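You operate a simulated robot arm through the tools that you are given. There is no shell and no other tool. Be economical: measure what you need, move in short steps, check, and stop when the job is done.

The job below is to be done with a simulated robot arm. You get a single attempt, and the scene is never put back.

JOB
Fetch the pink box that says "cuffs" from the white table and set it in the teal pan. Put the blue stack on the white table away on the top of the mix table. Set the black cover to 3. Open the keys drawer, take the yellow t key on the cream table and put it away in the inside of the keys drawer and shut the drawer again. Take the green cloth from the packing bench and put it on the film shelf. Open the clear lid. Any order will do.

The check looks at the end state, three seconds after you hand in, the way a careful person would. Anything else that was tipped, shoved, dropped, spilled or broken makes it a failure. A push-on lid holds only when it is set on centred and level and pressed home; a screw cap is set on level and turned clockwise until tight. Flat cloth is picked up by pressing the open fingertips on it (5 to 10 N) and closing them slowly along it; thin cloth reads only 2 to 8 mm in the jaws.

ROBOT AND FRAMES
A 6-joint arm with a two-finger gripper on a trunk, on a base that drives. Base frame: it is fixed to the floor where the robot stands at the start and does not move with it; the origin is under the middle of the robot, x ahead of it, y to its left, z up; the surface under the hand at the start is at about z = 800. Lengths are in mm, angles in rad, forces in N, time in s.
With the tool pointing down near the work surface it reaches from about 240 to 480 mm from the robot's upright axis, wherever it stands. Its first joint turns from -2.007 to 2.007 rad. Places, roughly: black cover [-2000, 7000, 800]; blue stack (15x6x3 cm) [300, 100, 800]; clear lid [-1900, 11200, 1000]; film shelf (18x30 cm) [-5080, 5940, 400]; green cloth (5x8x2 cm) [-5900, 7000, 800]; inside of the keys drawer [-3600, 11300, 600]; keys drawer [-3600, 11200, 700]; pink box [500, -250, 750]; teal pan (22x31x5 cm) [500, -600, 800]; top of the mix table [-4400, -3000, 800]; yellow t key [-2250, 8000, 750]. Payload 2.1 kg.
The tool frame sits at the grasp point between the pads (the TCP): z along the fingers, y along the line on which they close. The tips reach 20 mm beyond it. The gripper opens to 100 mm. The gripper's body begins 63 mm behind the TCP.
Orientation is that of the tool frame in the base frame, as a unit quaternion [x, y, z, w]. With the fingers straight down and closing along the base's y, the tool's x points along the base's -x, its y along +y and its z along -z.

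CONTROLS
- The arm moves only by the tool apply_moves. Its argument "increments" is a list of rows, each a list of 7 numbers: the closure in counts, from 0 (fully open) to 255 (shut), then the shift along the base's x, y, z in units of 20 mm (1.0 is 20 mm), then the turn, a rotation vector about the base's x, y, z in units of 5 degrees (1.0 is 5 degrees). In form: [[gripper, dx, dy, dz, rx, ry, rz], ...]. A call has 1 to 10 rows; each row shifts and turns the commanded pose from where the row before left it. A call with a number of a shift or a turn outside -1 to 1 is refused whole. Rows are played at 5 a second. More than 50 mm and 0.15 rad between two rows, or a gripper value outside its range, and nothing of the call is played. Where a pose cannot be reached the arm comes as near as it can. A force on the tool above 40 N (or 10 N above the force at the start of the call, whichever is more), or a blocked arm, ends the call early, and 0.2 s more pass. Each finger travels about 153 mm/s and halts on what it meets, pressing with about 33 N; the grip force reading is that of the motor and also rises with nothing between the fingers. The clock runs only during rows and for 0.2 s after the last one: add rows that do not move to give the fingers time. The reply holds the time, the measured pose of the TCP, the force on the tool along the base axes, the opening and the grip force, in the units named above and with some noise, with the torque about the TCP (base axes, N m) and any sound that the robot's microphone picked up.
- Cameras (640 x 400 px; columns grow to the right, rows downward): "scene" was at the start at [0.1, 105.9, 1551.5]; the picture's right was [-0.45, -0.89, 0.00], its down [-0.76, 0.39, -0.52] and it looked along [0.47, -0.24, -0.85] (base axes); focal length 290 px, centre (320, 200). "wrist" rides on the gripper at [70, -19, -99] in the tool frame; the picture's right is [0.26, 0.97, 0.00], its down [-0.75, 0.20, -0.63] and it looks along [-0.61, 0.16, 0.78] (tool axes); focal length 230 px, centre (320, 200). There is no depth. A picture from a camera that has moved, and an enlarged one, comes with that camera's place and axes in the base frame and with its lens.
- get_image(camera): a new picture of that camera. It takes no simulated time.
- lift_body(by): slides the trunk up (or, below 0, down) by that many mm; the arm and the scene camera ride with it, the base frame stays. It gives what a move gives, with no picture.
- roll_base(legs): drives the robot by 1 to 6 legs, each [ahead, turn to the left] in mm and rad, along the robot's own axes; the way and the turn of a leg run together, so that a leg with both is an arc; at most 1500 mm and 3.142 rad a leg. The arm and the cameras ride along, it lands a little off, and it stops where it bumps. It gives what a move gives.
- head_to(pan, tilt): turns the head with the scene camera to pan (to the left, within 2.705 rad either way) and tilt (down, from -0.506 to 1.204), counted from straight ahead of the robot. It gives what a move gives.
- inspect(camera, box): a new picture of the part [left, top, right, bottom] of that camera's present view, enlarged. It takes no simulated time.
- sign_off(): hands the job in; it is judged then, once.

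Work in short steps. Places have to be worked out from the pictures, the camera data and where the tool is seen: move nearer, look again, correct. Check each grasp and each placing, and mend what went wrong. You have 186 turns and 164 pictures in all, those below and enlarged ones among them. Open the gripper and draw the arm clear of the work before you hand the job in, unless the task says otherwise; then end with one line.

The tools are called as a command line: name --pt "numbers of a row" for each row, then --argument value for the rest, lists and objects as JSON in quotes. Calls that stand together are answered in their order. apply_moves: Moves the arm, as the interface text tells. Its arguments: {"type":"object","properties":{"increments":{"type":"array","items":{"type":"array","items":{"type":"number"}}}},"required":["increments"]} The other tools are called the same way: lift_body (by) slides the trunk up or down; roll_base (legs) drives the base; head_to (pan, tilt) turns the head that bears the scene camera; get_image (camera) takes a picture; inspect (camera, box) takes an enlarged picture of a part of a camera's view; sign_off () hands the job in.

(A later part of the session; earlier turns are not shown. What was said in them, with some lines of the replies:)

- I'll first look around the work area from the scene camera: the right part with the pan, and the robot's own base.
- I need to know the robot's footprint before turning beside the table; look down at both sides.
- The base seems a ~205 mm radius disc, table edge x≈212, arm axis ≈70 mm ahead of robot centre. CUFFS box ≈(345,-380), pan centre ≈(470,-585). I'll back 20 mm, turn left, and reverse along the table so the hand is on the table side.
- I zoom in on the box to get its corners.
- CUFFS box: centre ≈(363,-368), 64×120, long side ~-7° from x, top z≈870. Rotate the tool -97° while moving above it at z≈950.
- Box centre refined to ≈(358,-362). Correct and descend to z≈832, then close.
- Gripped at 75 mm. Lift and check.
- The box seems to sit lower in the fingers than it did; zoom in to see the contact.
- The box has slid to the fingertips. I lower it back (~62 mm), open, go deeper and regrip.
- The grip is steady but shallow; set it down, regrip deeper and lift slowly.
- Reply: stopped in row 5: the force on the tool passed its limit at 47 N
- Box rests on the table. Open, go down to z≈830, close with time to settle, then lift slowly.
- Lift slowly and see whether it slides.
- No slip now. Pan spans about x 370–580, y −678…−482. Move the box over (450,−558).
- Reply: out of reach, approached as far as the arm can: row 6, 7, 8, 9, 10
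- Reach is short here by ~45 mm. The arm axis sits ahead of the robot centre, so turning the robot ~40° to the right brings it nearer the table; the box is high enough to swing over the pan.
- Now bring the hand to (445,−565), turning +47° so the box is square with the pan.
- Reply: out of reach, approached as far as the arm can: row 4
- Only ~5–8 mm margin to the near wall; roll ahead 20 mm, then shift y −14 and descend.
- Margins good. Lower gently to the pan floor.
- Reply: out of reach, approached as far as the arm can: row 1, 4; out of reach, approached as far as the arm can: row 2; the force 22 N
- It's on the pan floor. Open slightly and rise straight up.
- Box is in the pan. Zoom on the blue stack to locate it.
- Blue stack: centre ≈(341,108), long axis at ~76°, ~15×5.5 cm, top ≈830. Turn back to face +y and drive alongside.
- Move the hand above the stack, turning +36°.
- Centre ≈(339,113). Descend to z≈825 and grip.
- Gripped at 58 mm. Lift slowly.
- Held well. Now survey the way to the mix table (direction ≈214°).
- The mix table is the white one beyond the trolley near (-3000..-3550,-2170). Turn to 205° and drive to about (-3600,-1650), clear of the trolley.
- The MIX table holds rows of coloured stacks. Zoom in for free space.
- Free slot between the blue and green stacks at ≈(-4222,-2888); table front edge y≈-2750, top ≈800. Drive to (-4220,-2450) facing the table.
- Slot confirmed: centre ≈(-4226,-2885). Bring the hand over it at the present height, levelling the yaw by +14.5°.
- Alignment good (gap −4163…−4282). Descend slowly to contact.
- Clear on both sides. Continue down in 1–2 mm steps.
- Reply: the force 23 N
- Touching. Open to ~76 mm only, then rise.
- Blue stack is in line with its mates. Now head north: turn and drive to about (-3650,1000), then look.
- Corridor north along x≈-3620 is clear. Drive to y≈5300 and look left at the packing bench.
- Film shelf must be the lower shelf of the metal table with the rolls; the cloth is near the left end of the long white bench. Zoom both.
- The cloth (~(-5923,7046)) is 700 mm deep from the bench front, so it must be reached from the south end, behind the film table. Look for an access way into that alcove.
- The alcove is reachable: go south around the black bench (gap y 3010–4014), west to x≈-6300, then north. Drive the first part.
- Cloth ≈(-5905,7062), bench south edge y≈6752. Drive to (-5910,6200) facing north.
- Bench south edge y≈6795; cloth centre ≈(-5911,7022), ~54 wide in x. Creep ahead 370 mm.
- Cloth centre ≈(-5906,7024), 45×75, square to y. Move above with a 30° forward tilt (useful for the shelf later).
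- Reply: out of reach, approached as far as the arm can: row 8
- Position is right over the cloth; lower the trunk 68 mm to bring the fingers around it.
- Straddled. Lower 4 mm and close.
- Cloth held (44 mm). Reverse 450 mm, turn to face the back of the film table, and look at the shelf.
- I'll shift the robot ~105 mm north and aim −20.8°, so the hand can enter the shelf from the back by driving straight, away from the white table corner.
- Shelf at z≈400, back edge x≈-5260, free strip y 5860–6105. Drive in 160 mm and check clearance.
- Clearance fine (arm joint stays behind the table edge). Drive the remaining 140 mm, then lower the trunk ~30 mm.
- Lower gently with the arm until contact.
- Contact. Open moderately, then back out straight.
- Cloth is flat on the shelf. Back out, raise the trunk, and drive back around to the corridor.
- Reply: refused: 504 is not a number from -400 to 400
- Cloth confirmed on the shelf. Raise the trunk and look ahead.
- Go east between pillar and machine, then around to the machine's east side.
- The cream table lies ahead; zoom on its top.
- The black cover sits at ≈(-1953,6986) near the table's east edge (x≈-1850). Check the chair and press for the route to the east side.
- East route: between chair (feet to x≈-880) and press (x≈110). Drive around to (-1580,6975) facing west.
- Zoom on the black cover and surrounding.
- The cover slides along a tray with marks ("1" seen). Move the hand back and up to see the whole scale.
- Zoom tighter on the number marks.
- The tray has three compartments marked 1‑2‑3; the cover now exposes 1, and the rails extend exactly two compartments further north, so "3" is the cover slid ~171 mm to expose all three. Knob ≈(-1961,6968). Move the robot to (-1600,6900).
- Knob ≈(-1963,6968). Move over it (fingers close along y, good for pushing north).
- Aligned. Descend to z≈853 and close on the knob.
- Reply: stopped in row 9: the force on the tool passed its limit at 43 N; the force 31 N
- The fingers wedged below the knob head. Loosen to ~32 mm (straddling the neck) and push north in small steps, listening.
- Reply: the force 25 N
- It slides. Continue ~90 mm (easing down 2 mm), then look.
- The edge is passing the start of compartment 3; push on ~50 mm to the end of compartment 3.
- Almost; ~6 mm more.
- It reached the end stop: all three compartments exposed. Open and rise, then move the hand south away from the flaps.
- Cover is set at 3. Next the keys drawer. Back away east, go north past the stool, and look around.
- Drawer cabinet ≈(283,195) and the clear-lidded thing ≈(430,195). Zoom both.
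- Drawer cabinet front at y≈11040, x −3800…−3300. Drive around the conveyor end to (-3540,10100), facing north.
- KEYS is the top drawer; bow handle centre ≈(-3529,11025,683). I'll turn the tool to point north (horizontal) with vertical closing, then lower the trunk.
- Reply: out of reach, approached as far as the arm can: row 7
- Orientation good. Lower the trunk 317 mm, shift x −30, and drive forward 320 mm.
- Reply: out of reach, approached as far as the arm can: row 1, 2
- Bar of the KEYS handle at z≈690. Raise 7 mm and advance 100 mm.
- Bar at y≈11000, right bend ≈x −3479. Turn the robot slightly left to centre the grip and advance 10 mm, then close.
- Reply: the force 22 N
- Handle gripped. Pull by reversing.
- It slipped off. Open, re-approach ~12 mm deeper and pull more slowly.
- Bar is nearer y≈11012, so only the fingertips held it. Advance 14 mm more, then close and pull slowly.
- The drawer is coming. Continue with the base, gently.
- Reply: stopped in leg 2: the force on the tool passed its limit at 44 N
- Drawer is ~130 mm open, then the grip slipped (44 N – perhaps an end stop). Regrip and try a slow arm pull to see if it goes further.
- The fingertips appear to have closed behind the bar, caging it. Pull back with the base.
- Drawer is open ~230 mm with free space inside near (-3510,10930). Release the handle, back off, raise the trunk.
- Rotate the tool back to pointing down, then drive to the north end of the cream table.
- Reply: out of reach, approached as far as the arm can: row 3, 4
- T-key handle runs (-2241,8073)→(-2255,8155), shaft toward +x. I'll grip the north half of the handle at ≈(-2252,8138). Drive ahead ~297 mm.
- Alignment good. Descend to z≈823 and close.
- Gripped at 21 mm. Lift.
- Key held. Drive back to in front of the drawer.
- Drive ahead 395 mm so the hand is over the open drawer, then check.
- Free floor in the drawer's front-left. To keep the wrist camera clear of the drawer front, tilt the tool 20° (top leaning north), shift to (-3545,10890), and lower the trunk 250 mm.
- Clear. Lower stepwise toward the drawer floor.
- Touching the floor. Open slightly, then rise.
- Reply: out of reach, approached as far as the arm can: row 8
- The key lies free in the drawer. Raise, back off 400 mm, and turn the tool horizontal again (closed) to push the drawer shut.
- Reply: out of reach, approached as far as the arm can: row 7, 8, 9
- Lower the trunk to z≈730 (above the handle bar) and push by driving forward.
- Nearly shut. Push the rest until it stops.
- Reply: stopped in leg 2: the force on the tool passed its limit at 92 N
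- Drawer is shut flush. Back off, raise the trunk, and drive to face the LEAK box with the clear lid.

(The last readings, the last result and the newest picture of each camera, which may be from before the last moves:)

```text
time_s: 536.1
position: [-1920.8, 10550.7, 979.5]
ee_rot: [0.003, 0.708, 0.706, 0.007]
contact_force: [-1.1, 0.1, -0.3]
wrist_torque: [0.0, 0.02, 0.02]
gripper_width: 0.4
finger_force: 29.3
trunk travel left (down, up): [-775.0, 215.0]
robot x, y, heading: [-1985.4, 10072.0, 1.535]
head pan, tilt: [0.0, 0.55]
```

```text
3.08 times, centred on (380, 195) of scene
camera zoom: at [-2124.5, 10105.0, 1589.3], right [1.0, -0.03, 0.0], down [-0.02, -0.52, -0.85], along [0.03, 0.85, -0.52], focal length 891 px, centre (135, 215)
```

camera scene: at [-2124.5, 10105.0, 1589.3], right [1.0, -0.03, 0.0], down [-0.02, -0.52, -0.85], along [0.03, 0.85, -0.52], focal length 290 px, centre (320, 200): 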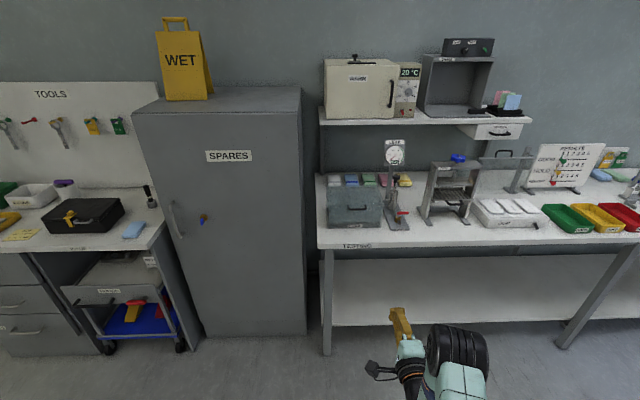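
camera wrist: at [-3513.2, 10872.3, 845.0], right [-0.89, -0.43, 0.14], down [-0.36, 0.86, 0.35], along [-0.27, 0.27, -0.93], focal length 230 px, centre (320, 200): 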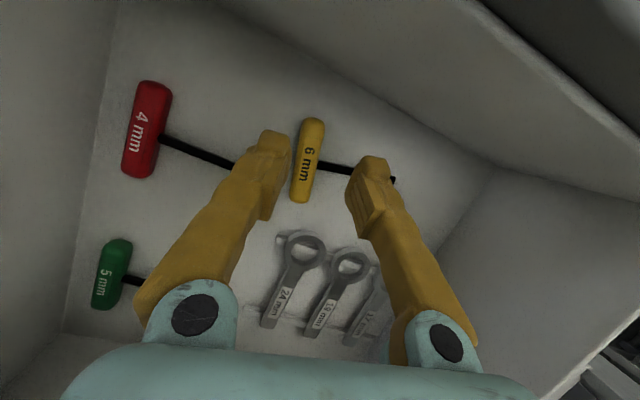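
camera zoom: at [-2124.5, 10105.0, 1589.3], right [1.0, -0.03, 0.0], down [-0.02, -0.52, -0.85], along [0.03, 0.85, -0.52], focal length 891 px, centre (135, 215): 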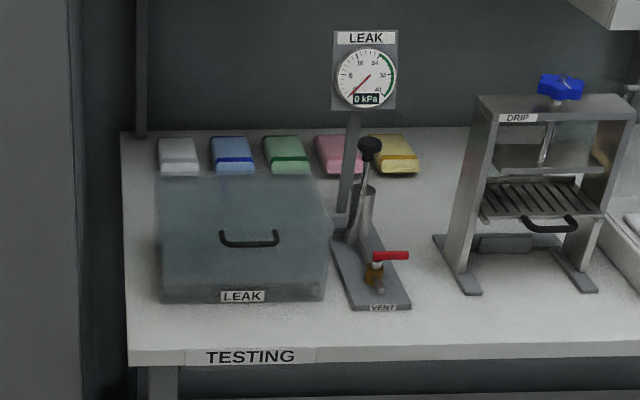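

The LEAK box has a clear lid with a bow handle on its front, ≈(-1941,11069,946) by triangulation. Approach to ~120 mm in front of it with the horizontal tool.

roll_base --legs '[[0, 0.045], [380, 0]]'

apply_moves --pt "90 0 0 0 0 0 0" --pt "90 0 0 0 0 0 0"

get_image --camera "wrist"

get_image --camera "scene"

```text
time_s: 538.9
position: [-1944.4, 10936.0, 978.6]
ee_rot: [-0.012, 0.708, 0.706, -0.008]
contact_force: [-0.4, 0.1, 0.0]
wrist_torque: [0.02, 0.01, 0.02]
gripper_width: 0.2
finger_force: 29.6
trunk travel left (down, up): [-775.0, 215.0]
robot x, y, heading: [-1990.1, 10456.7, 1.585]
head pan, tilt: [0.0, 0.55]
```

```text
time_s: 539.5
position: [-1944.9, 10936.3, 978.8]
ee_rot: [-0.012, 0.708, 0.706, -0.008]
contact_force: [-0.2, 0.2, 0.3]
wrist_torque: [0.0, -0.02, 0.04]
gripper_width: 65.0
finger_force: 0.1
trunk travel left (down, up): [-775.0, 215.0]
robot x, y, heading: [-1989.1, 10457.4, 1.578]
head pan, tilt: [0.0, 0.55]
```

```text
37 pictures are left
camera wrist: at [-2010.8, 10835.5, 960.1], right [-0.26, 0.0, 0.96], down [0.77, -0.61, 0.21], along [0.59, 0.79, 0.16], focal length 230 px, centre (320, 200)
```

wrist: 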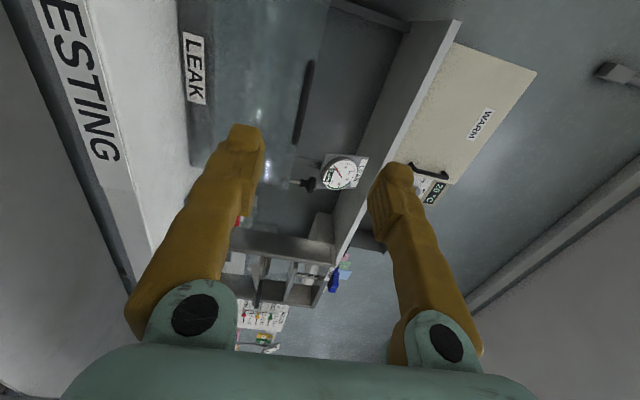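

```text
36 pictures are left
camera scene: at [-2129.9, 10482.0, 1589.4], right [1.0, 0.01, 0.0], down [0.0, -0.52, -0.85], along [-0.01, 0.85, -0.52], focal length 290 px, centre (320, 200)
```

scene: 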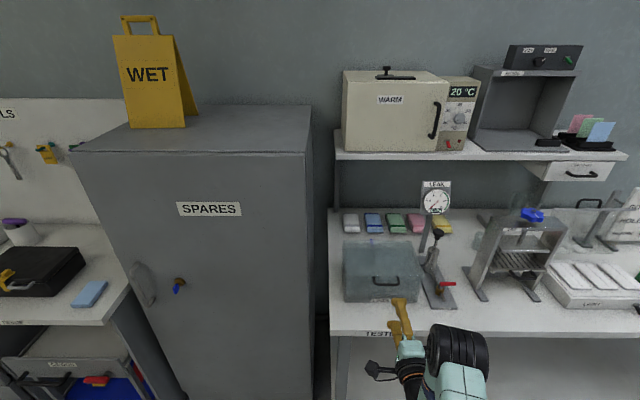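

Handle centre ≈(-1950,11072,958). Zoom to see the box structure.

inspect --camera "scene" --box '[325, 205, 465, 335]'

inspect --camera "wrist" --box '[160, 0, 420, 170]'

```text
3.08 times, centred on (395, 270) of scene
camera zoom: at [-2129.9, 10482.0, 1589.4], right [1.0, 0.01, 0.0], down [0.0, -0.52, -0.85], along [-0.01, 0.85, -0.52], focal length 891 px, centre (89, -15)
```

zoom: 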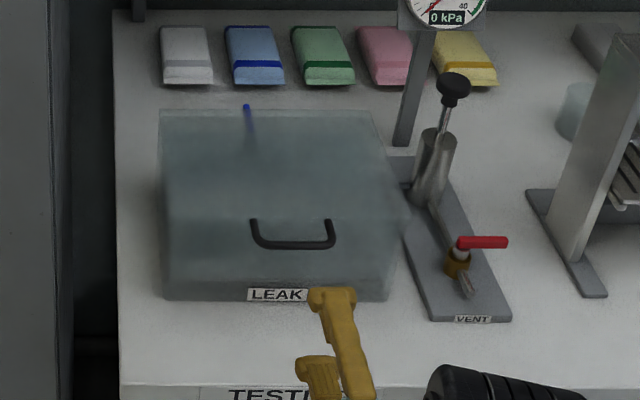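

```text
2.35 times, centred on (290, 85) of wrist
camera zoom: at [-2010.8, 10835.5, 960.1], right [-0.26, 0.0, 0.96], down [0.77, -0.61, 0.21], along [0.59, 0.79, 0.16], focal length 541 px, centre (391, 471)
```

zoom: 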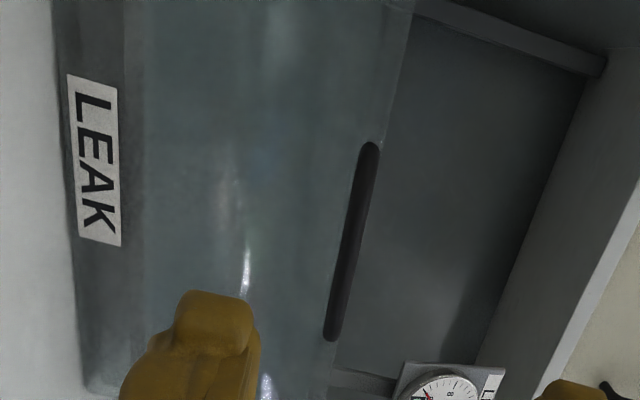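

The bow handle projects toward me at z≈958 on the lid's front, hinge presumably at the back. Lower the trunk 21 mm and advance 115 mm so the fingers straddle the bar.

lift_body --by -20

roll_base --legs '[[115, 0]]'

get_image --camera "wrist"

```text
time_s: 540.2
position: [-1944.0, 10936.7, 957.9]
ee_rot: [-0.012, 0.707, 0.707, -0.008]
contact_force: [-0.5, 0.1, -0.1]
wrist_torque: [-0.01, -0.01, 0.02]
gripper_width: 64.6
finger_force: 0.1
trunk travel left (down, up): [-755.0, 235.0]
robot x, y, heading: [-1988.5, 10456.1, 1.579]
head pan, tilt: [0.0, 0.55]
```

```text
time_s: 541.4
position: [-1945.7, 11050.5, 959.4]
ee_rot: [-0.012, 0.708, 0.706, -0.008]
contact_force: [-0.1, -0.7, 0.0]
wrist_torque: [0.0, 0.02, -0.03]
gripper_width: 64.7
finger_force: 0.1
trunk travel left (down, up): [-755.0, 235.0]
robot x, y, heading: [-1987.1, 10569.8, 1.581]
head pan, tilt: [0.0, 0.55]
```

```text
33 pictures are left
camera wrist: at [-2012.2, 10949.4, 940.4], right [-0.26, -0.01, 0.96], down [0.77, -0.61, 0.2], along [0.58, 0.79, 0.16], focal length 230 px, centre (320, 200)
```

wrist: 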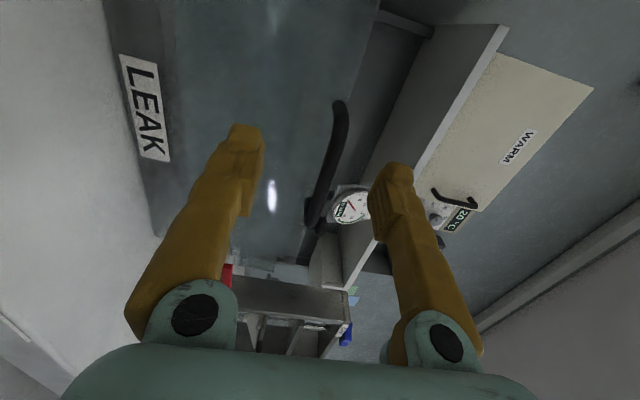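

Bar is between the fingers but near the tips. Advance 13 mm, then close to a loose cage (~24 mm).

roll_base --legs '[[13, 0]]'

apply_moves --pt "150 0 0 0 0 0 0" --pt "194 0 0 0 0 0 0" --pt "194 0 0 0 0 0 0"

get_image --camera "wrist"

```text
time_s: 542.2
position: [-1947.0, 11062.7, 958.4]
ee_rot: [-0.012, 0.707, 0.707, -0.008]
contact_force: [0.3, -0.3, 0.1]
wrist_torque: [-0.03, 0.0, -0.01]
gripper_width: 64.9
finger_force: 0.0
trunk travel left (down, up): [-755.0, 235.0]
robot x, y, heading: [-1986.5, 10585.6, 1.582]
head pan, tilt: [0.0, 0.55]
```

```text
time_s: 543.0
position: [-1946.1, 11064.1, 958.4]
ee_rot: [-0.012, 0.708, 0.706, -0.008]
contact_force: [-0.1, 0.7, 0.0]
wrist_torque: [0.02, -0.02, -0.02]
gripper_width: 23.8
finger_force: 0.0
trunk travel left (down, up): [-755.0, 235.0]
robot x, y, heading: [-1990.7, 10586.3, 1.578]
head pan, tilt: [0.0, 0.55]
```

```text
32 pictures are left
camera wrist: at [-2012.5, 10963.0, 940.1], right [-0.26, -0.01, 0.96], down [0.77, -0.61, 0.21], along [0.58, 0.79, 0.16], focal length 230 px, centre (320, 200)
```

wrist: 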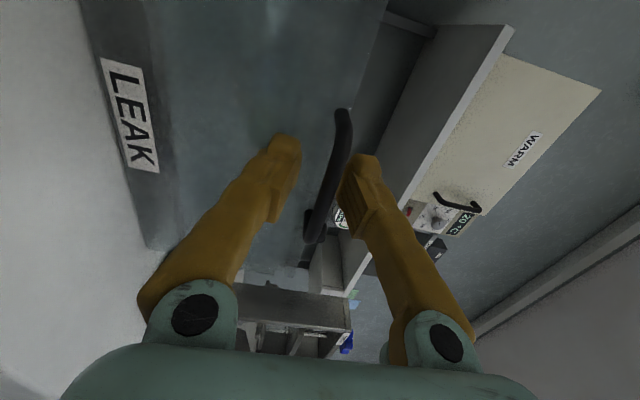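

Caged. Lift 30 mm with the trunk and check what moves.

lift_body --by 30

get_image --camera "wrist"

inspect --camera "scene" --box '[325, 225, 465, 355]'

```text
time_s: 543.7
position: [-1946.4, 11063.4, 988.4]
ee_rot: [-0.012, 0.708, 0.706, -0.01]
contact_force: [-0.3, -0.3, -0.9]
wrist_torque: [-0.03, 0.03, 0.05]
gripper_width: 24.5
finger_force: 0.3
trunk travel left (down, up): [-785.0, 205.0]
robot x, y, heading: [-1988.8, 10583.3, 1.581]
head pan, tilt: [0.0, 0.55]
```

```text
31 pictures are left
camera wrist: at [-2012.5, 10963.1, 970.1], right [-0.26, 0.0, 0.97], down [0.77, -0.61, 0.21], along [0.58, 0.79, 0.16], focal length 230 px, centre (320, 200)
```

wrist: 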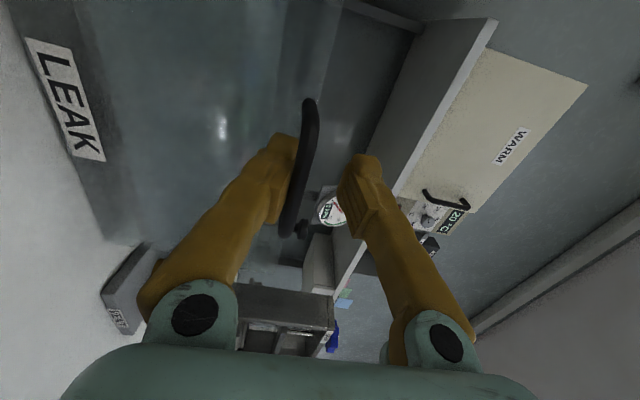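

```text
3.08 times, centred on (395, 290) of scene
camera zoom: at [-2131.1, 10609.4, 1599.4], right [1.0, 0.01, 0.0], down [0.01, -0.52, -0.85], along [-0.01, 0.85, -0.52], focal length 891 px, centre (89, -77)
```

zoom: 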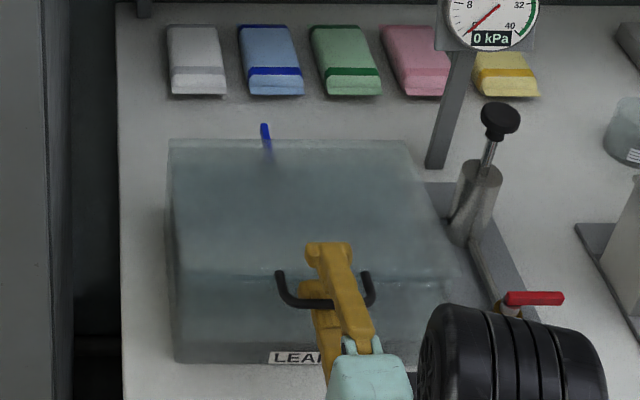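

The bar is rising on the lower finger with little force. Continue along the arc: up 30, forward 30.

lift_body --by 20

roll_base --legs '[[20, 0]]'

lift_body --by 20

get_image --camera "wrist"

inspect --camera "scene" --box '[325, 225, 465, 355]'

```text
time_s: 544.4
position: [-1946.3, 11064.1, 1008.9]
ee_rot: [-0.011, 0.709, 0.705, -0.009]
contact_force: [-0.5, 0.1, -1.8]
wrist_torque: [-0.01, 0.01, 0.05]
gripper_width: 24.6
finger_force: 0.2
trunk travel left (down, up): [-805.0, 185.0]
robot x, y, heading: [-1988.1, 10584.0, 1.582]
head pan, tilt: [0.0, 0.55]
```

```text
time_s: 545.2
position: [-1946.8, 11072.4, 1015.1]
ee_rot: [-0.012, 0.704, 0.71, -0.008]
contact_force: [0.4, -24.2, 4.1]
wrist_torque: [-0.27, 0.12, -0.23]
gripper_width: 17.1
finger_force: 0.0
trunk travel left (down, up): [-805.0, 185.0]
robot x, y, heading: [-1989.5, 10601.1, 1.584]
head pan, tilt: [0.0, 0.55]
```

```text
time_s: 545.8
position: [-1946.3, 11079.1, 1032.6]
ee_rot: [-0.011, 0.706, 0.708, -0.009]
contact_force: [0.1, -22.9, 7.1]
wrist_torque: [-0.27, -0.23, -0.08]
gripper_width: 16.2
finger_force: 0.0
trunk travel left (down, up): [-825.0, 165.0]
robot x, y, heading: [-1991.4, 10601.0, 1.58]
head pan, tilt: [0.0, 0.55]
```

```text
29 pictures are left
camera wrist: at [-2012.8, 10977.4, 1014.2], right [-0.26, -0.01, 0.97], down [0.77, -0.61, 0.2], along [0.59, 0.79, 0.17], focal length 230 px, centre (320, 200)
```

wrist: 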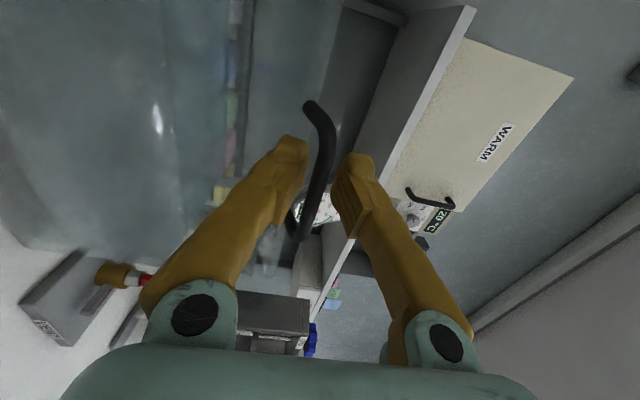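

```text
3.08 times, centred on (395, 290) of scene
camera zoom: at [-2131.5, 10592.1, 1641.6], right [1.0, 0.01, 0.0], down [0.01, -0.5, -0.86], along [-0.01, 0.86, -0.5], focal length 891 px, centre (89, -77)
```

zoom: 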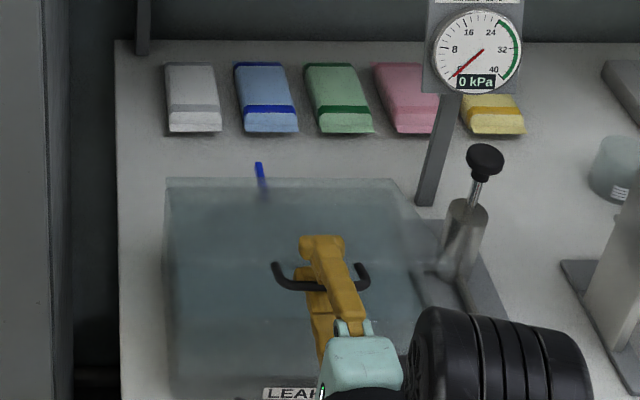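

Fingertips press on the lid face (−23 N); the lid is ~25° open. Ease back 9 mm, then continue in smaller up/forward steps.

roll_base --legs '[[-9, 0]]'

lift_body --by 20

roll_base --legs '[[12, 0]]'

lift_body --by 15

get_image --camera "wrist"

```text
time_s: 546.6
position: [-1947.2, 11075.4, 1029.0]
ee_rot: [-0.012, 0.708, 0.706, -0.009]
contact_force: [0.3, -13.2, 3.5]
wrist_torque: [-0.2, 0.17, -0.1]
gripper_width: 20.7
finger_force: 0.0
trunk travel left (down, up): [-825.0, 165.0]
robot x, y, heading: [-1990.3, 10594.0, 1.581]
head pan, tilt: [0.0, 0.55]
```

```text
time_s: 547.2
position: [-1946.9, 11079.2, 1045.5]
ee_rot: [-0.012, 0.709, 0.705, -0.009]
contact_force: [-0.6, 0.8, -1.7]
wrist_torque: [0.02, 0.02, 0.04]
gripper_width: 24.9
finger_force: 0.8
trunk travel left (down, up): [-845.0, 145.0]
robot x, y, heading: [-1991.5, 10593.4, 1.584]
head pan, tilt: [0.0, 0.55]
```

```text
time_s: 548.0
position: [-1946.3, 11085.4, 1051.1]
ee_rot: [-0.01, 0.707, 0.707, -0.009]
contact_force: [-0.4, -17.0, 8.1]
wrist_torque: [-0.19, -0.06, -0.14]
gripper_width: 16.9
finger_force: 0.1
trunk travel left (down, up): [-845.0, 145.0]
robot x, y, heading: [-1991.0, 10600.4, 1.58]
head pan, tilt: [0.0, 0.55]
```

```text
time_s: 548.6
position: [-1947.8, 11089.9, 1063.6]
ee_rot: [-0.011, 0.709, 0.705, -0.009]
contact_force: [-0.6, -4.3, 0.8]
wrist_torque: [-0.07, -0.03, -0.08]
gripper_width: 23.2
finger_force: 0.1
trunk travel left (down, up): [-860.0, 130.0]
robot x, y, heading: [-1990.2, 10602.9, 1.577]
head pan, tilt: [0.0, 0.55]
```

```text
27 pictures are left
camera wrist: at [-2012.6, 10988.7, 1044.4], right [-0.26, 0.0, 0.97], down [0.77, -0.61, 0.21], along [0.59, 0.79, 0.16], focal length 230 px, centre (320, 200)
```

wrist: 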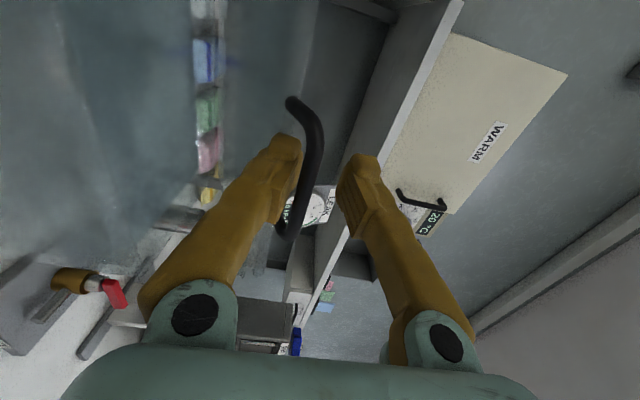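

Working. Continue: up 25, forward 12, up 25, forward 15.

lift_body --by 25

roll_base --legs '[[12, 0]]'

lift_body --by 25

roll_base --legs '[[15, 0]]'

get_image --camera "scene"

get_image --camera "wrist"

```text
time_s: 549.3
position: [-1947.3, 11091.2, 1087.9]
ee_rot: [-0.012, 0.71, 0.704, -0.008]
contact_force: [0.5, 1.2, -1.1]
wrist_torque: [0.02, 0.0, 0.01]
gripper_width: 25.4
finger_force: 0.6
trunk travel left (down, up): [-885.0, 105.0]
robot x, y, heading: [-1990.2, 10605.5, 1.578]
head pan, tilt: [0.0, 0.55]
```

```text
time_s: 550.1
position: [-1945.8, 11102.8, 1087.1]
ee_rot: [-0.012, 0.709, 0.705, -0.009]
contact_force: [-0.2, 0.3, -0.7]
wrist_torque: [-0.01, 0.03, 0.01]
gripper_width: 24.5
finger_force: 0.0
trunk travel left (down, up): [-885.0, 105.0]
robot x, y, heading: [-1991.3, 10618.1, 1.585]
head pan, tilt: [0.0, 0.55]
```

```text
time_s: 550.8
position: [-1947.0, 11107.0, 1109.8]
ee_rot: [-0.012, 0.712, 0.702, -0.009]
contact_force: [0.6, 8.4, -10.8]
wrist_torque: [0.07, 0.02, 0.14]
gripper_width: 31.3
finger_force: 5.5
trunk travel left (down, up): [-910.0, 80.0]
robot x, y, heading: [-1990.1, 10619.6, 1.583]
head pan, tilt: [0.0, 0.55]
```

```text
time_s: 551.6
position: [-1947.0, 11118.0, 1112.7]
ee_rot: [-0.011, 0.709, 0.705, -0.009]
contact_force: [-0.9, 1.6, -2.7]
wrist_torque: [0.0, 0.02, 0.0]
gripper_width: 25.8
finger_force: 1.5
trunk travel left (down, up): [-910.0, 80.0]
robot x, y, heading: [-1990.5, 10634.2, 1.583]
head pan, tilt: [0.0, 0.55]
```

```text
26 pictures are left
camera scene: at [-2131.4, 10659.6, 1724.4], right [1.0, 0.01, 0.0], down [0.01, -0.52, -0.85], along [-0.01, 0.85, -0.52], focal length 290 px, centre (320, 200)
```

scene: 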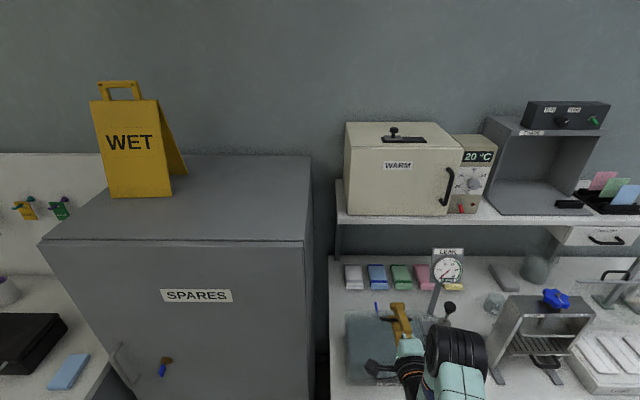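

```text
25 pictures are left
camera wrist: at [-2012.8, 11017.7, 1093.6], right [-0.26, 0.0, 0.97], down [0.77, -0.61, 0.21], along [0.59, 0.8, 0.16], focal length 230 px, centre (320, 200)
```

wrist: 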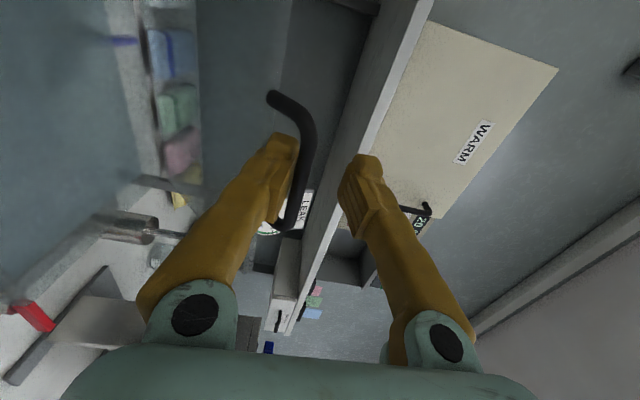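

Still following. The lid resists further pure lift, so now forward more: fwd 20, up 20, fwd 20, up 15.

roll_base --legs '[[12, 0]]'

lift_body --by 20

roll_base --legs '[[20, 0]]'

lift_body --by 15

get_image --camera "wrist"

```text
time_s: 552.3
position: [-1947.6, 11130.4, 1111.9]
ee_rot: [-0.012, 0.709, 0.705, -0.009]
contact_force: [-0.3, 3.7, -3.4]
wrist_torque: [0.09, 0.04, 0.03]
gripper_width: 26.2
finger_force: 0.9
trunk travel left (down, up): [-910.0, 80.0]
robot x, y, heading: [-1986.6, 10647.4, 1.587]
head pan, tilt: [0.0, 0.55]
```

```text
time_s: 553.0
position: [-1946.8, 11133.9, 1130.0]
ee_rot: [-0.012, 0.712, 0.702, -0.01]
contact_force: [0.5, 6.3, -8.9]
wrist_torque: [0.04, 0.1, 0.11]
gripper_width: 30.3
finger_force: 4.7
trunk travel left (down, up): [-930.0, 60.0]
robot x, y, heading: [-1991.4, 10646.1, 1.585]
head pan, tilt: [0.0, 0.55]
```

```text
time_s: 553.8
position: [-1946.7, 11151.2, 1132.6]
ee_rot: [-0.012, 0.71, 0.704, -0.009]
contact_force: [0.0, 2.9, -5.7]
wrist_torque: [0.08, 0.06, 0.0]
gripper_width: 26.8
finger_force: 2.0
trunk travel left (down, up): [-930.0, 60.0]
robot x, y, heading: [-1986.9, 10666.7, 1.582]
head pan, tilt: [0.0, 0.55]
```

```text
time_s: 554.4
position: [-1947.5, 11154.2, 1143.6]
ee_rot: [-0.011, 0.713, 0.701, -0.009]
contact_force: [0.0, 6.7, -14.0]
wrist_torque: [0.04, 0.16, 0.09]
gripper_width: 33.5
finger_force: 7.8
trunk travel left (down, up): [-945.0, 45.0]
robot x, y, heading: [-1989.6, 10664.9, 1.578]
head pan, tilt: [0.0, 0.55]
```

```text
24 pictures are left
camera wrist: at [-2013.2, 11053.8, 1126.3], right [-0.26, 0.01, 0.97], down [0.77, -0.6, 0.21], along [0.59, 0.8, 0.15], focal length 230 px, centre (320, 200)
```

wrist: 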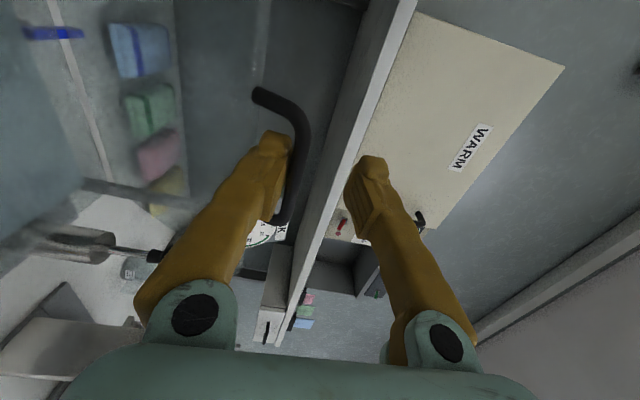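

Lid ≈50° open; force direction shows the hinge is below/ahead, so now mainly +y. Relax 12 mm, close on the bar, and drive forward in small legs.

lift_body --by -10

apply_moves --pt "215 0 0 0 0 0 0" --pt "235 0 0 0 0 0 0" --pt "255 0 0 0 0 0 0"

roll_base --legs '[[20, 0]]'

get_image --camera "wrist"

```text
time_s: 555.0
position: [-1947.2, 11150.6, 1137.1]
ee_rot: [-0.011, 0.71, 0.704, -0.008]
contact_force: [-0.1, -0.4, -1.1]
wrist_torque: [-0.01, 0.03, -0.01]
gripper_width: 24.5
finger_force: 0.7
trunk travel left (down, up): [-935.0, 55.0]
robot x, y, heading: [-1989.7, 10666.2, 1.583]
head pan, tilt: [0.0, 0.55]
```

```text
time_s: 555.8
position: [-1947.7, 11161.5, 1130.0]
ee_rot: [-0.01, 0.715, 0.699, -0.01]
contact_force: [-0.4, 10.0, -22.4]
wrist_torque: [-0.01, 0.34, -0.06]
gripper_width: 6.0
finger_force: 30.0
trunk travel left (down, up): [-935.0, 55.0]
robot x, y, heading: [-1988.2, 10668.8, 1.582]
head pan, tilt: [0.0, 0.55]
```

```text
time_s: 556.6
position: [-1947.3, 11173.7, 1135.8]
ee_rot: [-0.011, 0.71, 0.704, -0.01]
contact_force: [-0.4, 3.2, -7.4]
wrist_torque: [-0.08, 0.62, 0.13]
gripper_width: 5.9
finger_force: 29.5
trunk travel left (down, up): [-935.0, 55.0]
robot x, y, heading: [-1991.5, 10682.7, 1.581]
head pan, tilt: [0.0, 0.55]
```

```text
23 pictures are left
camera wrist: at [-2013.2, 11072.8, 1117.7], right [-0.26, 0.0, 0.97], down [0.77, -0.61, 0.21], along [0.59, 0.8, 0.16], focal length 230 px, centre (320, 200)
```

wrist: 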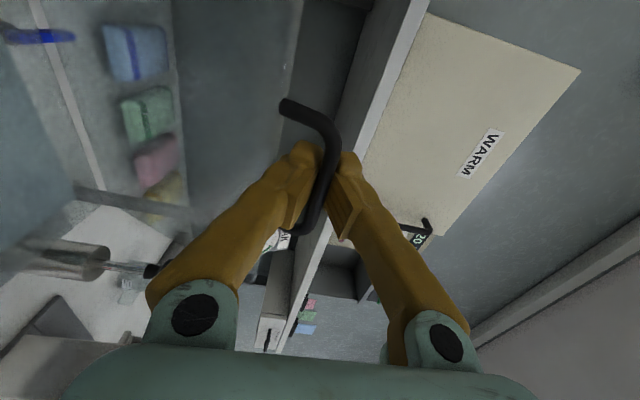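

Bar gripped, forces low. Continue forward in legs with slight lift.

lift_body --by 6

roll_base --legs '[[20, 0], [15, 0]]'

lift_body --by 5

roll_base --legs '[[20, 0], [10, 0]]'

get_image --camera "scene"

get_image --camera "wrist"

```text
time_s: 557.1
position: [-1947.2, 11178.1, 1136.0]
ee_rot: [-0.012, 0.714, 0.7, -0.01]
contact_force: [0.1, 10.6, -27.8]
wrist_torque: [0.01, 0.52, -0.2]
gripper_width: 6.0
finger_force: 29.9
trunk travel left (down, up): [-941.0, 49.0]
robot x, y, heading: [-1989.2, 10686.9, 1.577]
head pan, tilt: [0.0, 0.55]
```

```text
time_s: 558.3
position: [-1947.8, 11203.9, 1145.3]
ee_rot: [-0.011, 0.707, 0.707, -0.009]
contact_force: [1.3, -1.5, 7.5]
wrist_torque: [-0.01, 0.38, 0.06]
gripper_width: 6.2
finger_force: 29.9
trunk travel left (down, up): [-941.0, 49.0]
robot x, y, heading: [-1991.4, 10720.6, 1.578]
head pan, tilt: [0.0, 0.55]
```

```text
time_s: 558.8
position: [-1947.3, 11207.9, 1145.6]
ee_rot: [-0.011, 0.71, 0.704, -0.009]
contact_force: [-0.2, 3.1, -13.5]
wrist_torque: [-0.02, 0.21, -0.15]
gripper_width: 6.2
finger_force: 29.5
trunk travel left (down, up): [-946.0, 44.0]
robot x, y, heading: [-1995.1, 10724.0, 1.582]
head pan, tilt: [0.0, 0.55]
```

```text
time_s: 560.0
position: [-1947.3, 11232.0, 1149.8]
ee_rot: [-0.011, 0.708, 0.706, -0.009]
contact_force: [2.4, -0.7, -0.2]
wrist_torque: [-0.01, 0.07, 0.04]
gripper_width: 6.1
finger_force: 29.7
trunk travel left (down, up): [-946.0, 44.0]
robot x, y, heading: [-1992.0, 10750.9, 1.583]
head pan, tilt: [0.0, 0.55]
```

```text
22 pictures are left
camera scene: at [-2131.9, 10772.0, 1760.5], right [1.0, 0.01, 0.0], down [0.01, -0.52, -0.85], along [-0.01, 0.85, -0.52], focal length 290 px, centre (320, 200)
```

scene: 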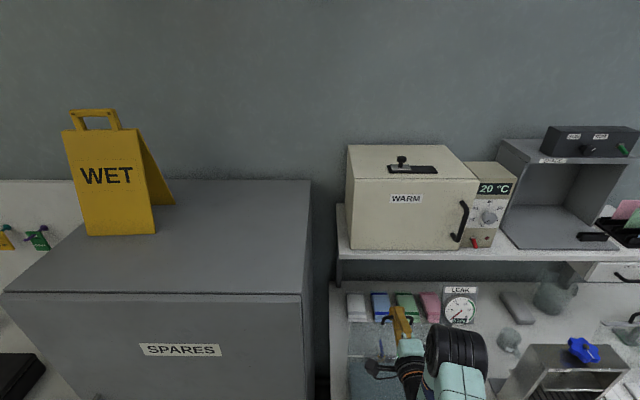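

```text
21 pictures are left
camera wrist: at [-2013.6, 11131.9, 1130.9], right [-0.26, -0.01, 0.97], down [0.77, -0.61, 0.2], along [0.59, 0.79, 0.16], focal length 230 px, centre (320, 200)
```

wrist: 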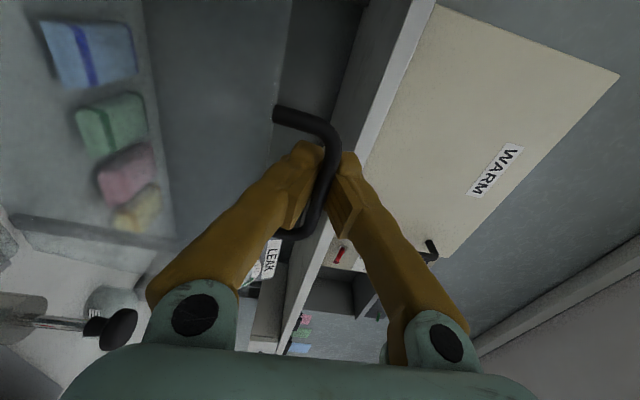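

Lid ≈63°. Continue forward 40 mm, then 30.

roll_base --legs '[[20, 0], [20, 0]]'

roll_base --legs '[[15, 0], [15, 0]]'

get_image --camera "wrist"

```text
time_s: 561.1
position: [-1948.0, 11272.7, 1149.6]
ee_rot: [-0.012, 0.708, 0.706, -0.009]
contact_force: [0.6, -0.6, -0.3]
wrist_torque: [-0.02, 0.0, 0.01]
gripper_width: 0.1
finger_force: 30.1
trunk travel left (down, up): [-946.0, 44.0]
robot x, y, heading: [-1991.5, 10792.5, 1.584]
head pan, tilt: [0.0, 0.55]
```

```text
time_s: 562.4
position: [-1943.7, 11300.2, 1148.8]
ee_rot: [-0.009, 0.709, 0.705, -0.007]
contact_force: [1.9, -1.0, 0.7]
wrist_torque: [0.02, -0.03, 0.14]
gripper_width: 0.0
finger_force: 29.4
trunk travel left (down, up): [-946.0, 44.0]
robot x, y, heading: [-1990.4, 10814.2, 1.539]
head pan, tilt: [0.0, 0.55]
stopped in leg 2: the robot was blocked; the commanded pose is now the measured one
```

```text
20 pictures are left
camera wrist: at [-2009.3, 11199.8, 1130.2], right [-0.26, 0.0, 0.97], down [0.76, -0.61, 0.21], along [0.59, 0.79, 0.16], focal length 230 px, centre (320, 200)
```

wrist: 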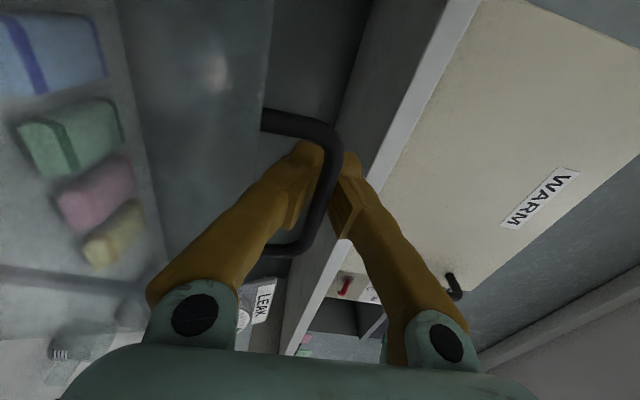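

Base is blocked by the bench; contact forces are ~0 and the lid looks ~80°+ open. Look down at it.

head_to --pan -0.25 --tilt 0.95

get_image --camera "scene"

```text
time_s: 563.3
position: [-1942.2, 11300.3, 1148.1]
ee_rot: [-0.01, 0.709, 0.706, -0.008]
contact_force: [0.1, 0.0, 0.6]
wrist_torque: [0.01, -0.02, 0.0]
gripper_width: 0.1
finger_force: 29.6
trunk travel left (down, up): [-946.0, 44.0]
robot x, y, heading: [-1991.2, 10818.5, 1.544]
head pan, tilt: [-0.25, 0.949]
```

```text
19 pictures are left
camera scene: at [-2112.5, 10827.2, 1727.6], right [0.96, -0.27, 0.0], down [-0.22, -0.78, -0.58], along [0.16, 0.56, -0.81], focal length 290 px, centre (320, 200)
```

scene: 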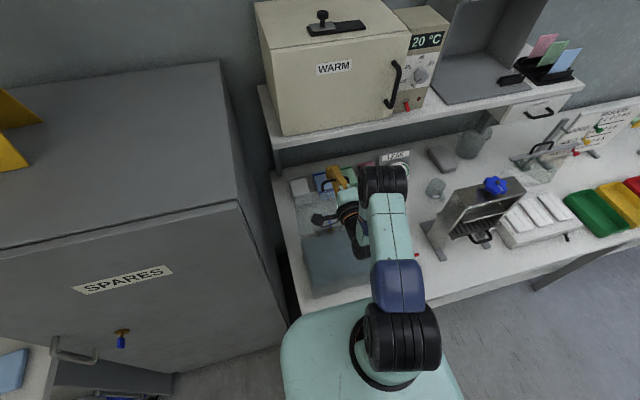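

inspect --camera "scene" --box '[280, 140, 440, 300]'

```text
2.50 times, centred on (360, 220) of scene
camera zoom: at [-2112.5, 10827.2, 1727.6], right [0.96, -0.27, 0.0], down [-0.22, -0.78, -0.58], along [0.16, 0.56, -0.81], focal length 724 px, centre (220, 150)
```

zoom: 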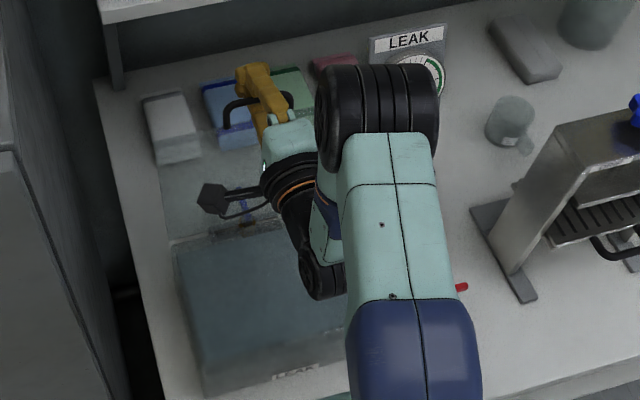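

The lid appears swung past upright (bow legs lean back). Open the fingers a little around the bar and withdraw slowly, checking that the lid stays.

apply_moves --pt "225 0 0 0 0 0 0" --pt "200 0 0 0 0 0 0" --pt "190 0 0 0 0 0 0" --pt "190 0 0 0 0 0 0"

get_image --camera "wrist"

```text
time_s: 564.3
position: [-1943.9, 11298.6, 1150.3]
ee_rot: [-0.011, 0.707, 0.707, -0.008]
contact_force: [1.6, 3.6, 20.1]
wrist_torque: [-0.44, -0.25, 0.05]
gripper_width: 18.2
finger_force: 0.1
trunk travel left (down, up): [-946.0, 44.0]
robot x, y, heading: [-1992.1, 10820.7, 1.55]
head pan, tilt: [-0.25, 0.949]
```

```text
17 pictures are left
camera wrist: at [-2009.3, 11198.5, 1131.4], right [-0.26, -0.01, 0.97], down [0.77, -0.61, 0.2], along [0.59, 0.79, 0.16], focal length 230 px, centre (320, 200)
```

wrist: 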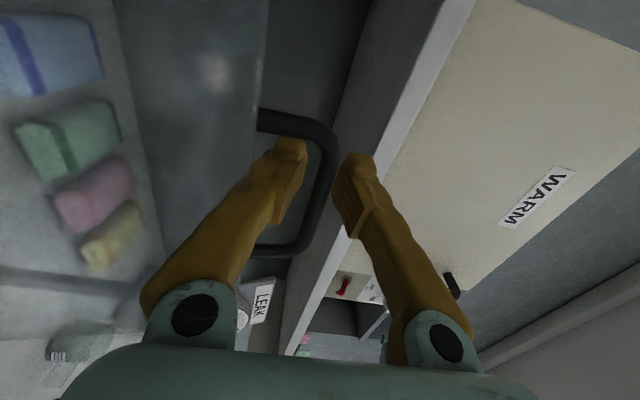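

The lower finger presses the lid face; raise 5 mm to relieve, then withdraw 20 mm.

lift_body --by 5

roll_base --legs '[[-20, 0]]'

get_image --camera "wrist"

```text
time_s: 564.8
position: [-1941.5, 11300.4, 1151.7]
ee_rot: [-0.011, 0.71, 0.704, -0.009]
contact_force: [0.9, 0.6, 2.4]
wrist_torque: [-0.03, -0.04, 0.01]
gripper_width: 24.6
finger_force: 0.2
trunk travel left (down, up): [-951.0, 39.0]
robot x, y, heading: [-1989.6, 10817.3, 1.553]
head pan, tilt: [-0.25, 0.949]
```

```text
time_s: 565.6
position: [-1943.7, 11285.2, 1151.0]
ee_rot: [-0.011, 0.711, 0.703, -0.008]
contact_force: [0.0, 0.2, 0.4]
wrist_torque: [0.0, 0.0, 0.01]
gripper_width: 25.4
finger_force: 0.1
trunk travel left (down, up): [-951.0, 39.0]
robot x, y, heading: [-1989.5, 10796.3, 1.553]
head pan, tilt: [-0.25, 0.949]
```

```text
16 pictures are left
camera wrist: at [-2010.0, 11184.6, 1133.3], right [-0.26, 0.0, 0.97], down [0.77, -0.61, 0.21], along [0.59, 0.79, 0.16], focal length 230 px, centre (320, 200)
```

wrist: 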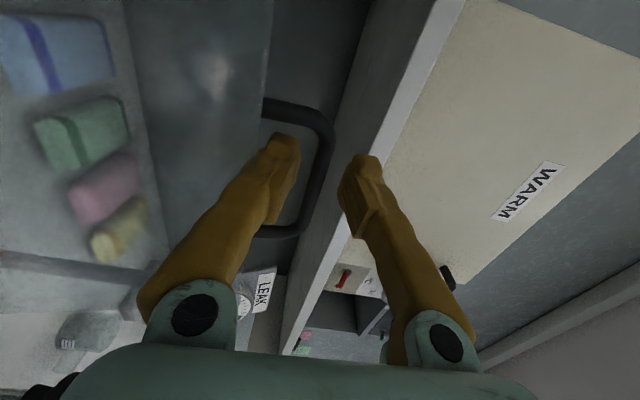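

The bar stays put while the hand retreats. Withdraw further.

roll_base --legs '[[-40, 0]]'

get_image --camera "wrist"

```text
time_s: 566.5
position: [-1944.2, 11250.5, 1148.8]
ee_rot: [-0.01, 0.712, 0.702, -0.01]
contact_force: [-1.2, 0.6, -0.2]
wrist_torque: [-0.01, 0.04, 0.04]
gripper_width: 25.4
finger_force: 0.2
trunk travel left (down, up): [-951.0, 39.0]
robot x, y, heading: [-1986.9, 10756.6, 1.553]
head pan, tilt: [-0.25, 0.949]
```

```text
15 pictures are left
camera wrist: at [-2009.8, 11148.8, 1131.9], right [-0.26, 0.01, 0.97], down [0.77, -0.61, 0.21], along [0.59, 0.79, 0.15], focal length 230 px, centre (320, 200)
```

wrist: 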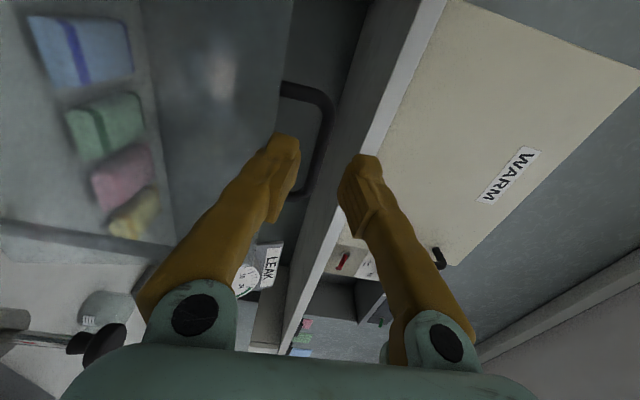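

Fingers are nearly clear and the lid stays. Reverse 250 mm and look.

roll_base --legs '[[-100, 0], [-250, 0]]'

head_to --pan 0.05 --tilt 0.75

get_image --camera "scene"

```text
time_s: 568.6
position: [-1955.6, 10948.4, 1169.1]
ee_rot: [0.006, 0.704, 0.71, -0.023]
contact_force: [-0.6, -1.0, -0.1]
wrist_torque: [0.06, 0.03, -0.14]
gripper_width: 25.4
finger_force: 0.0
trunk travel left (down, up): [-951.0, 39.0]
robot x, y, heading: [-1995.2, 10532.1, 1.549]
head pan, tilt: [-0.25, 0.949]
stopped in leg 2: the robot was blocked; the commanded pose is now the measured one
```

```text
time_s: 569.4
position: [-1944.1, 11027.0, 1147.1]
ee_rot: [-0.004, 0.719, 0.695, -0.005]
contact_force: [-0.2, -3.1, -0.9]
wrist_torque: [0.02, -0.03, -0.05]
gripper_width: 25.3
finger_force: 0.2
trunk travel left (down, up): [-951.0, 39.0]
robot x, y, heading: [-1992.5, 10530.4, 1.553]
head pan, tilt: [0.051, 0.75]
```

```text
14 pictures are left
camera scene: at [-2137.8, 10643.3, 1750.5], right [1.0, 0.03, 0.0], down [0.02, -0.72, -0.69], along [-0.02, 0.69, -0.72], focal length 290 px, centre (320, 200)
```

scene: 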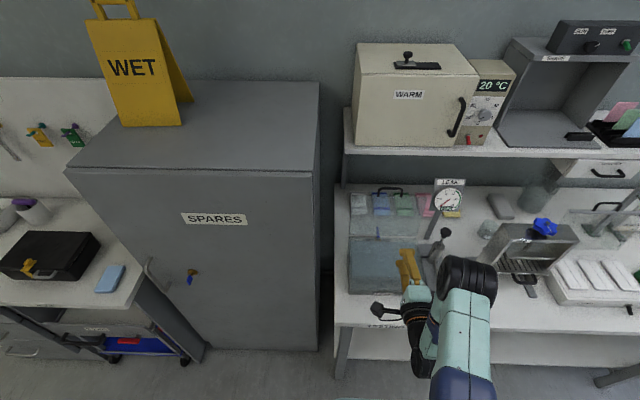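

inspect --camera "scene" --box '[330, 165, 490, 325]'

get_image --camera "wrist"

```text
2.50 times, centred on (410, 245) of scene
camera zoom: at [-2137.8, 10643.3, 1750.5], right [1.0, 0.03, 0.0], down [0.02, -0.72, -0.69], along [-0.02, 0.69, -0.72], focal length 724 px, centre (95, 88)
```

zoom: 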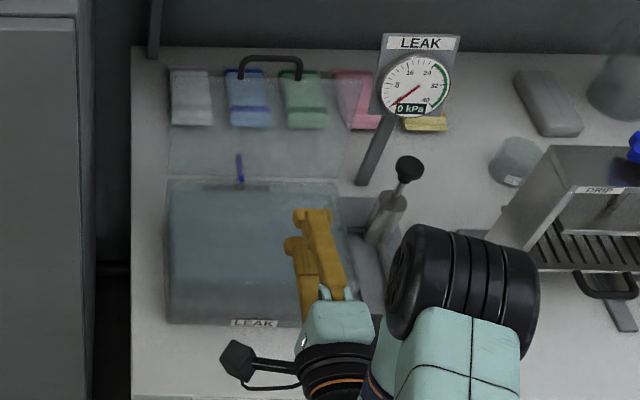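

```text
12 pictures are left
camera wrist: at [-2012.4, 10927.5, 1132.6], right [-0.26, 0.03, 0.97], down [0.76, -0.61, 0.22], along [0.6, 0.79, 0.14], focal length 230 px, centre (320, 200)
```

wrist: 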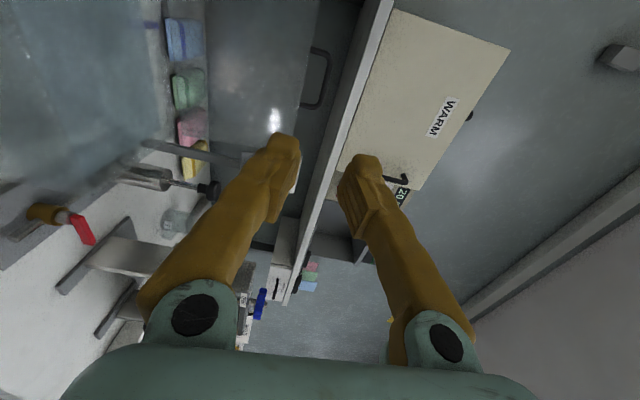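

The lid stands open on its own. Back away further with the gripper open.

apply_moves --pt "0 0 -0.5 0 0 0 0" --pt "0 0 -0.5 0 0 0 0" --pt "0 0 0 0 0 0 0"

roll_base --legs '[[-150, 0], [-150, 0]]'

head_to --pan 0.0 --tilt 0.55

get_image --camera "scene"

```text
time_s: 569.7
position: [-1948.6, 10947.6, 1152.5]
ee_rot: [-0.004, 0.728, 0.685, -0.009]
contact_force: [0.3, 3.2, -0.4]
wrist_torque: [0.0, 0.05, 0.07]
gripper_width: 99.9
finger_force: 0.0
trunk travel left (down, up): [-951.0, 39.0]
robot x, y, heading: [-1995.9, 10534.3, 1.555]
head pan, tilt: [0.051, 0.75]
stopped in row 1: the arm was blocked; the commanded pose is now the measured one
```

```text
time_s: 572.0
position: [-1953.9, 10617.0, 1172.7]
ee_rot: [0.013, 0.715, 0.698, -0.013]
contact_force: [-1.2, 0.7, 1.7]
wrist_torque: [-0.06, -0.02, 0.0]
gripper_width: 100.2
finger_force: 0.0
trunk travel left (down, up): [-951.0, 39.0]
robot x, y, heading: [-1997.1, 10247.8, 1.552]
head pan, tilt: [0.051, 0.75]
stopped in leg 2: the robot was blocked; the commanded pose is now the measured one
```

```text
time_s: 572.8
position: [-1959.3, 10688.3, 1138.3]
ee_rot: [-0.025, 0.744, 0.668, -0.011]
contact_force: [-0.9, 1.8, 0.7]
wrist_torque: [-0.09, -0.06, -0.04]
gripper_width: 100.1
finger_force: 0.1
trunk travel left (down, up): [-951.0, 39.0]
robot x, y, heading: [-2000.7, 10246.8, 1.553]
head pan, tilt: [0.0, 0.55]
```

```text
11 pictures are left
camera scene: at [-2138.6, 10351.6, 1767.3], right [1.0, -0.02, 0.0], down [-0.01, -0.56, -0.83], along [0.01, 0.83, -0.56], focal length 290 px, centre (320, 200)
```

scene: 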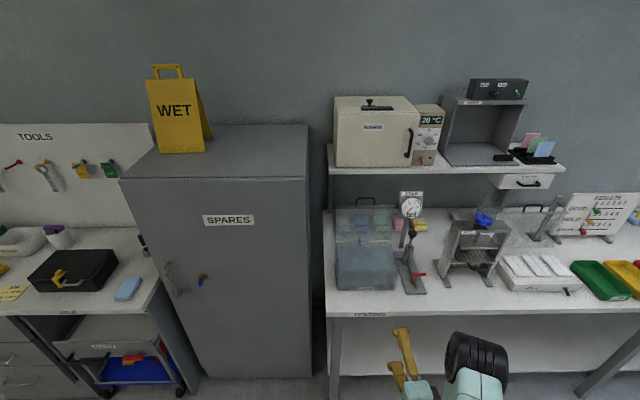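

Lid open, drawer shut. Let the arm settle in a less stretched pose, clear of everything.

apply_moves --pt "0 0 0 0 0 0 0" --pt "0 0 0 0 0 0 0" --pt "0 0 -0.5 0 0 0 0" --pt "0 0 -0.5 0 0 0 0" --pt "0 0 0 0 0 0 0"

inspect --camera "scene" --box '[320, 180, 460, 310]'

```text
time_s: 574.0
position: [-1944.3, 10638.6, 1152.7]
ee_rot: [-0.01, 0.731, 0.682, -0.012]
contact_force: [0.8, -0.8, -0.2]
wrist_torque: [0.06, -0.01, -0.01]
gripper_width: 100.1
finger_force: 0.0
out of reach, approached as far as the arm can: row 3, 4
trunk travel left (down, up): [-951.0, 39.0]
robot x, y, heading: [-1999.8, 10244.6, 1.556]
head pan, tilt: [0.0, 0.55]
```

```text
3.08 times, centred on (390, 245) of scene
camera zoom: at [-2140.4, 10272.6, 1765.4], right [1.0, -0.02, 0.0], down [-0.01, -0.52, -0.85], along [0.01, 0.85, -0.52], focal length 891 px, centre (105, 62)
```

zoom: 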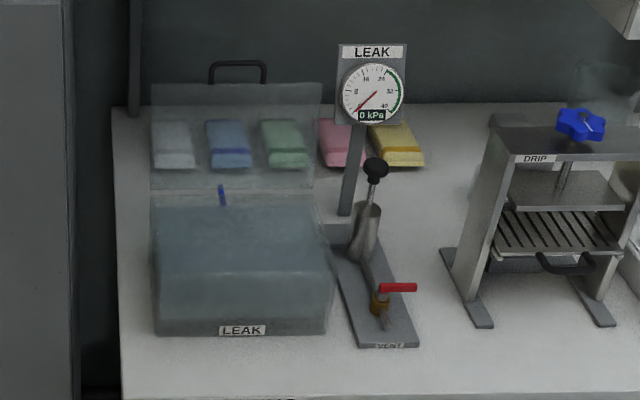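

The lid is standing open, and the arm is clear with the gripper open. All the jobs are finished, so I hand in.

sign_off

```text
The job is handed in.
```

I finished every part of the job and handed it in. The cuffs box is in the teal pan, the blue stack is on the mix table, and the green cloth is on the film shelf. The yellow T key is in the keys drawer with the drawer shut, and the clear lid stands open. The black cover is at 3, which I took to mean slid to its end stop so that compartments 1, 2 and 3 are all uncovered.
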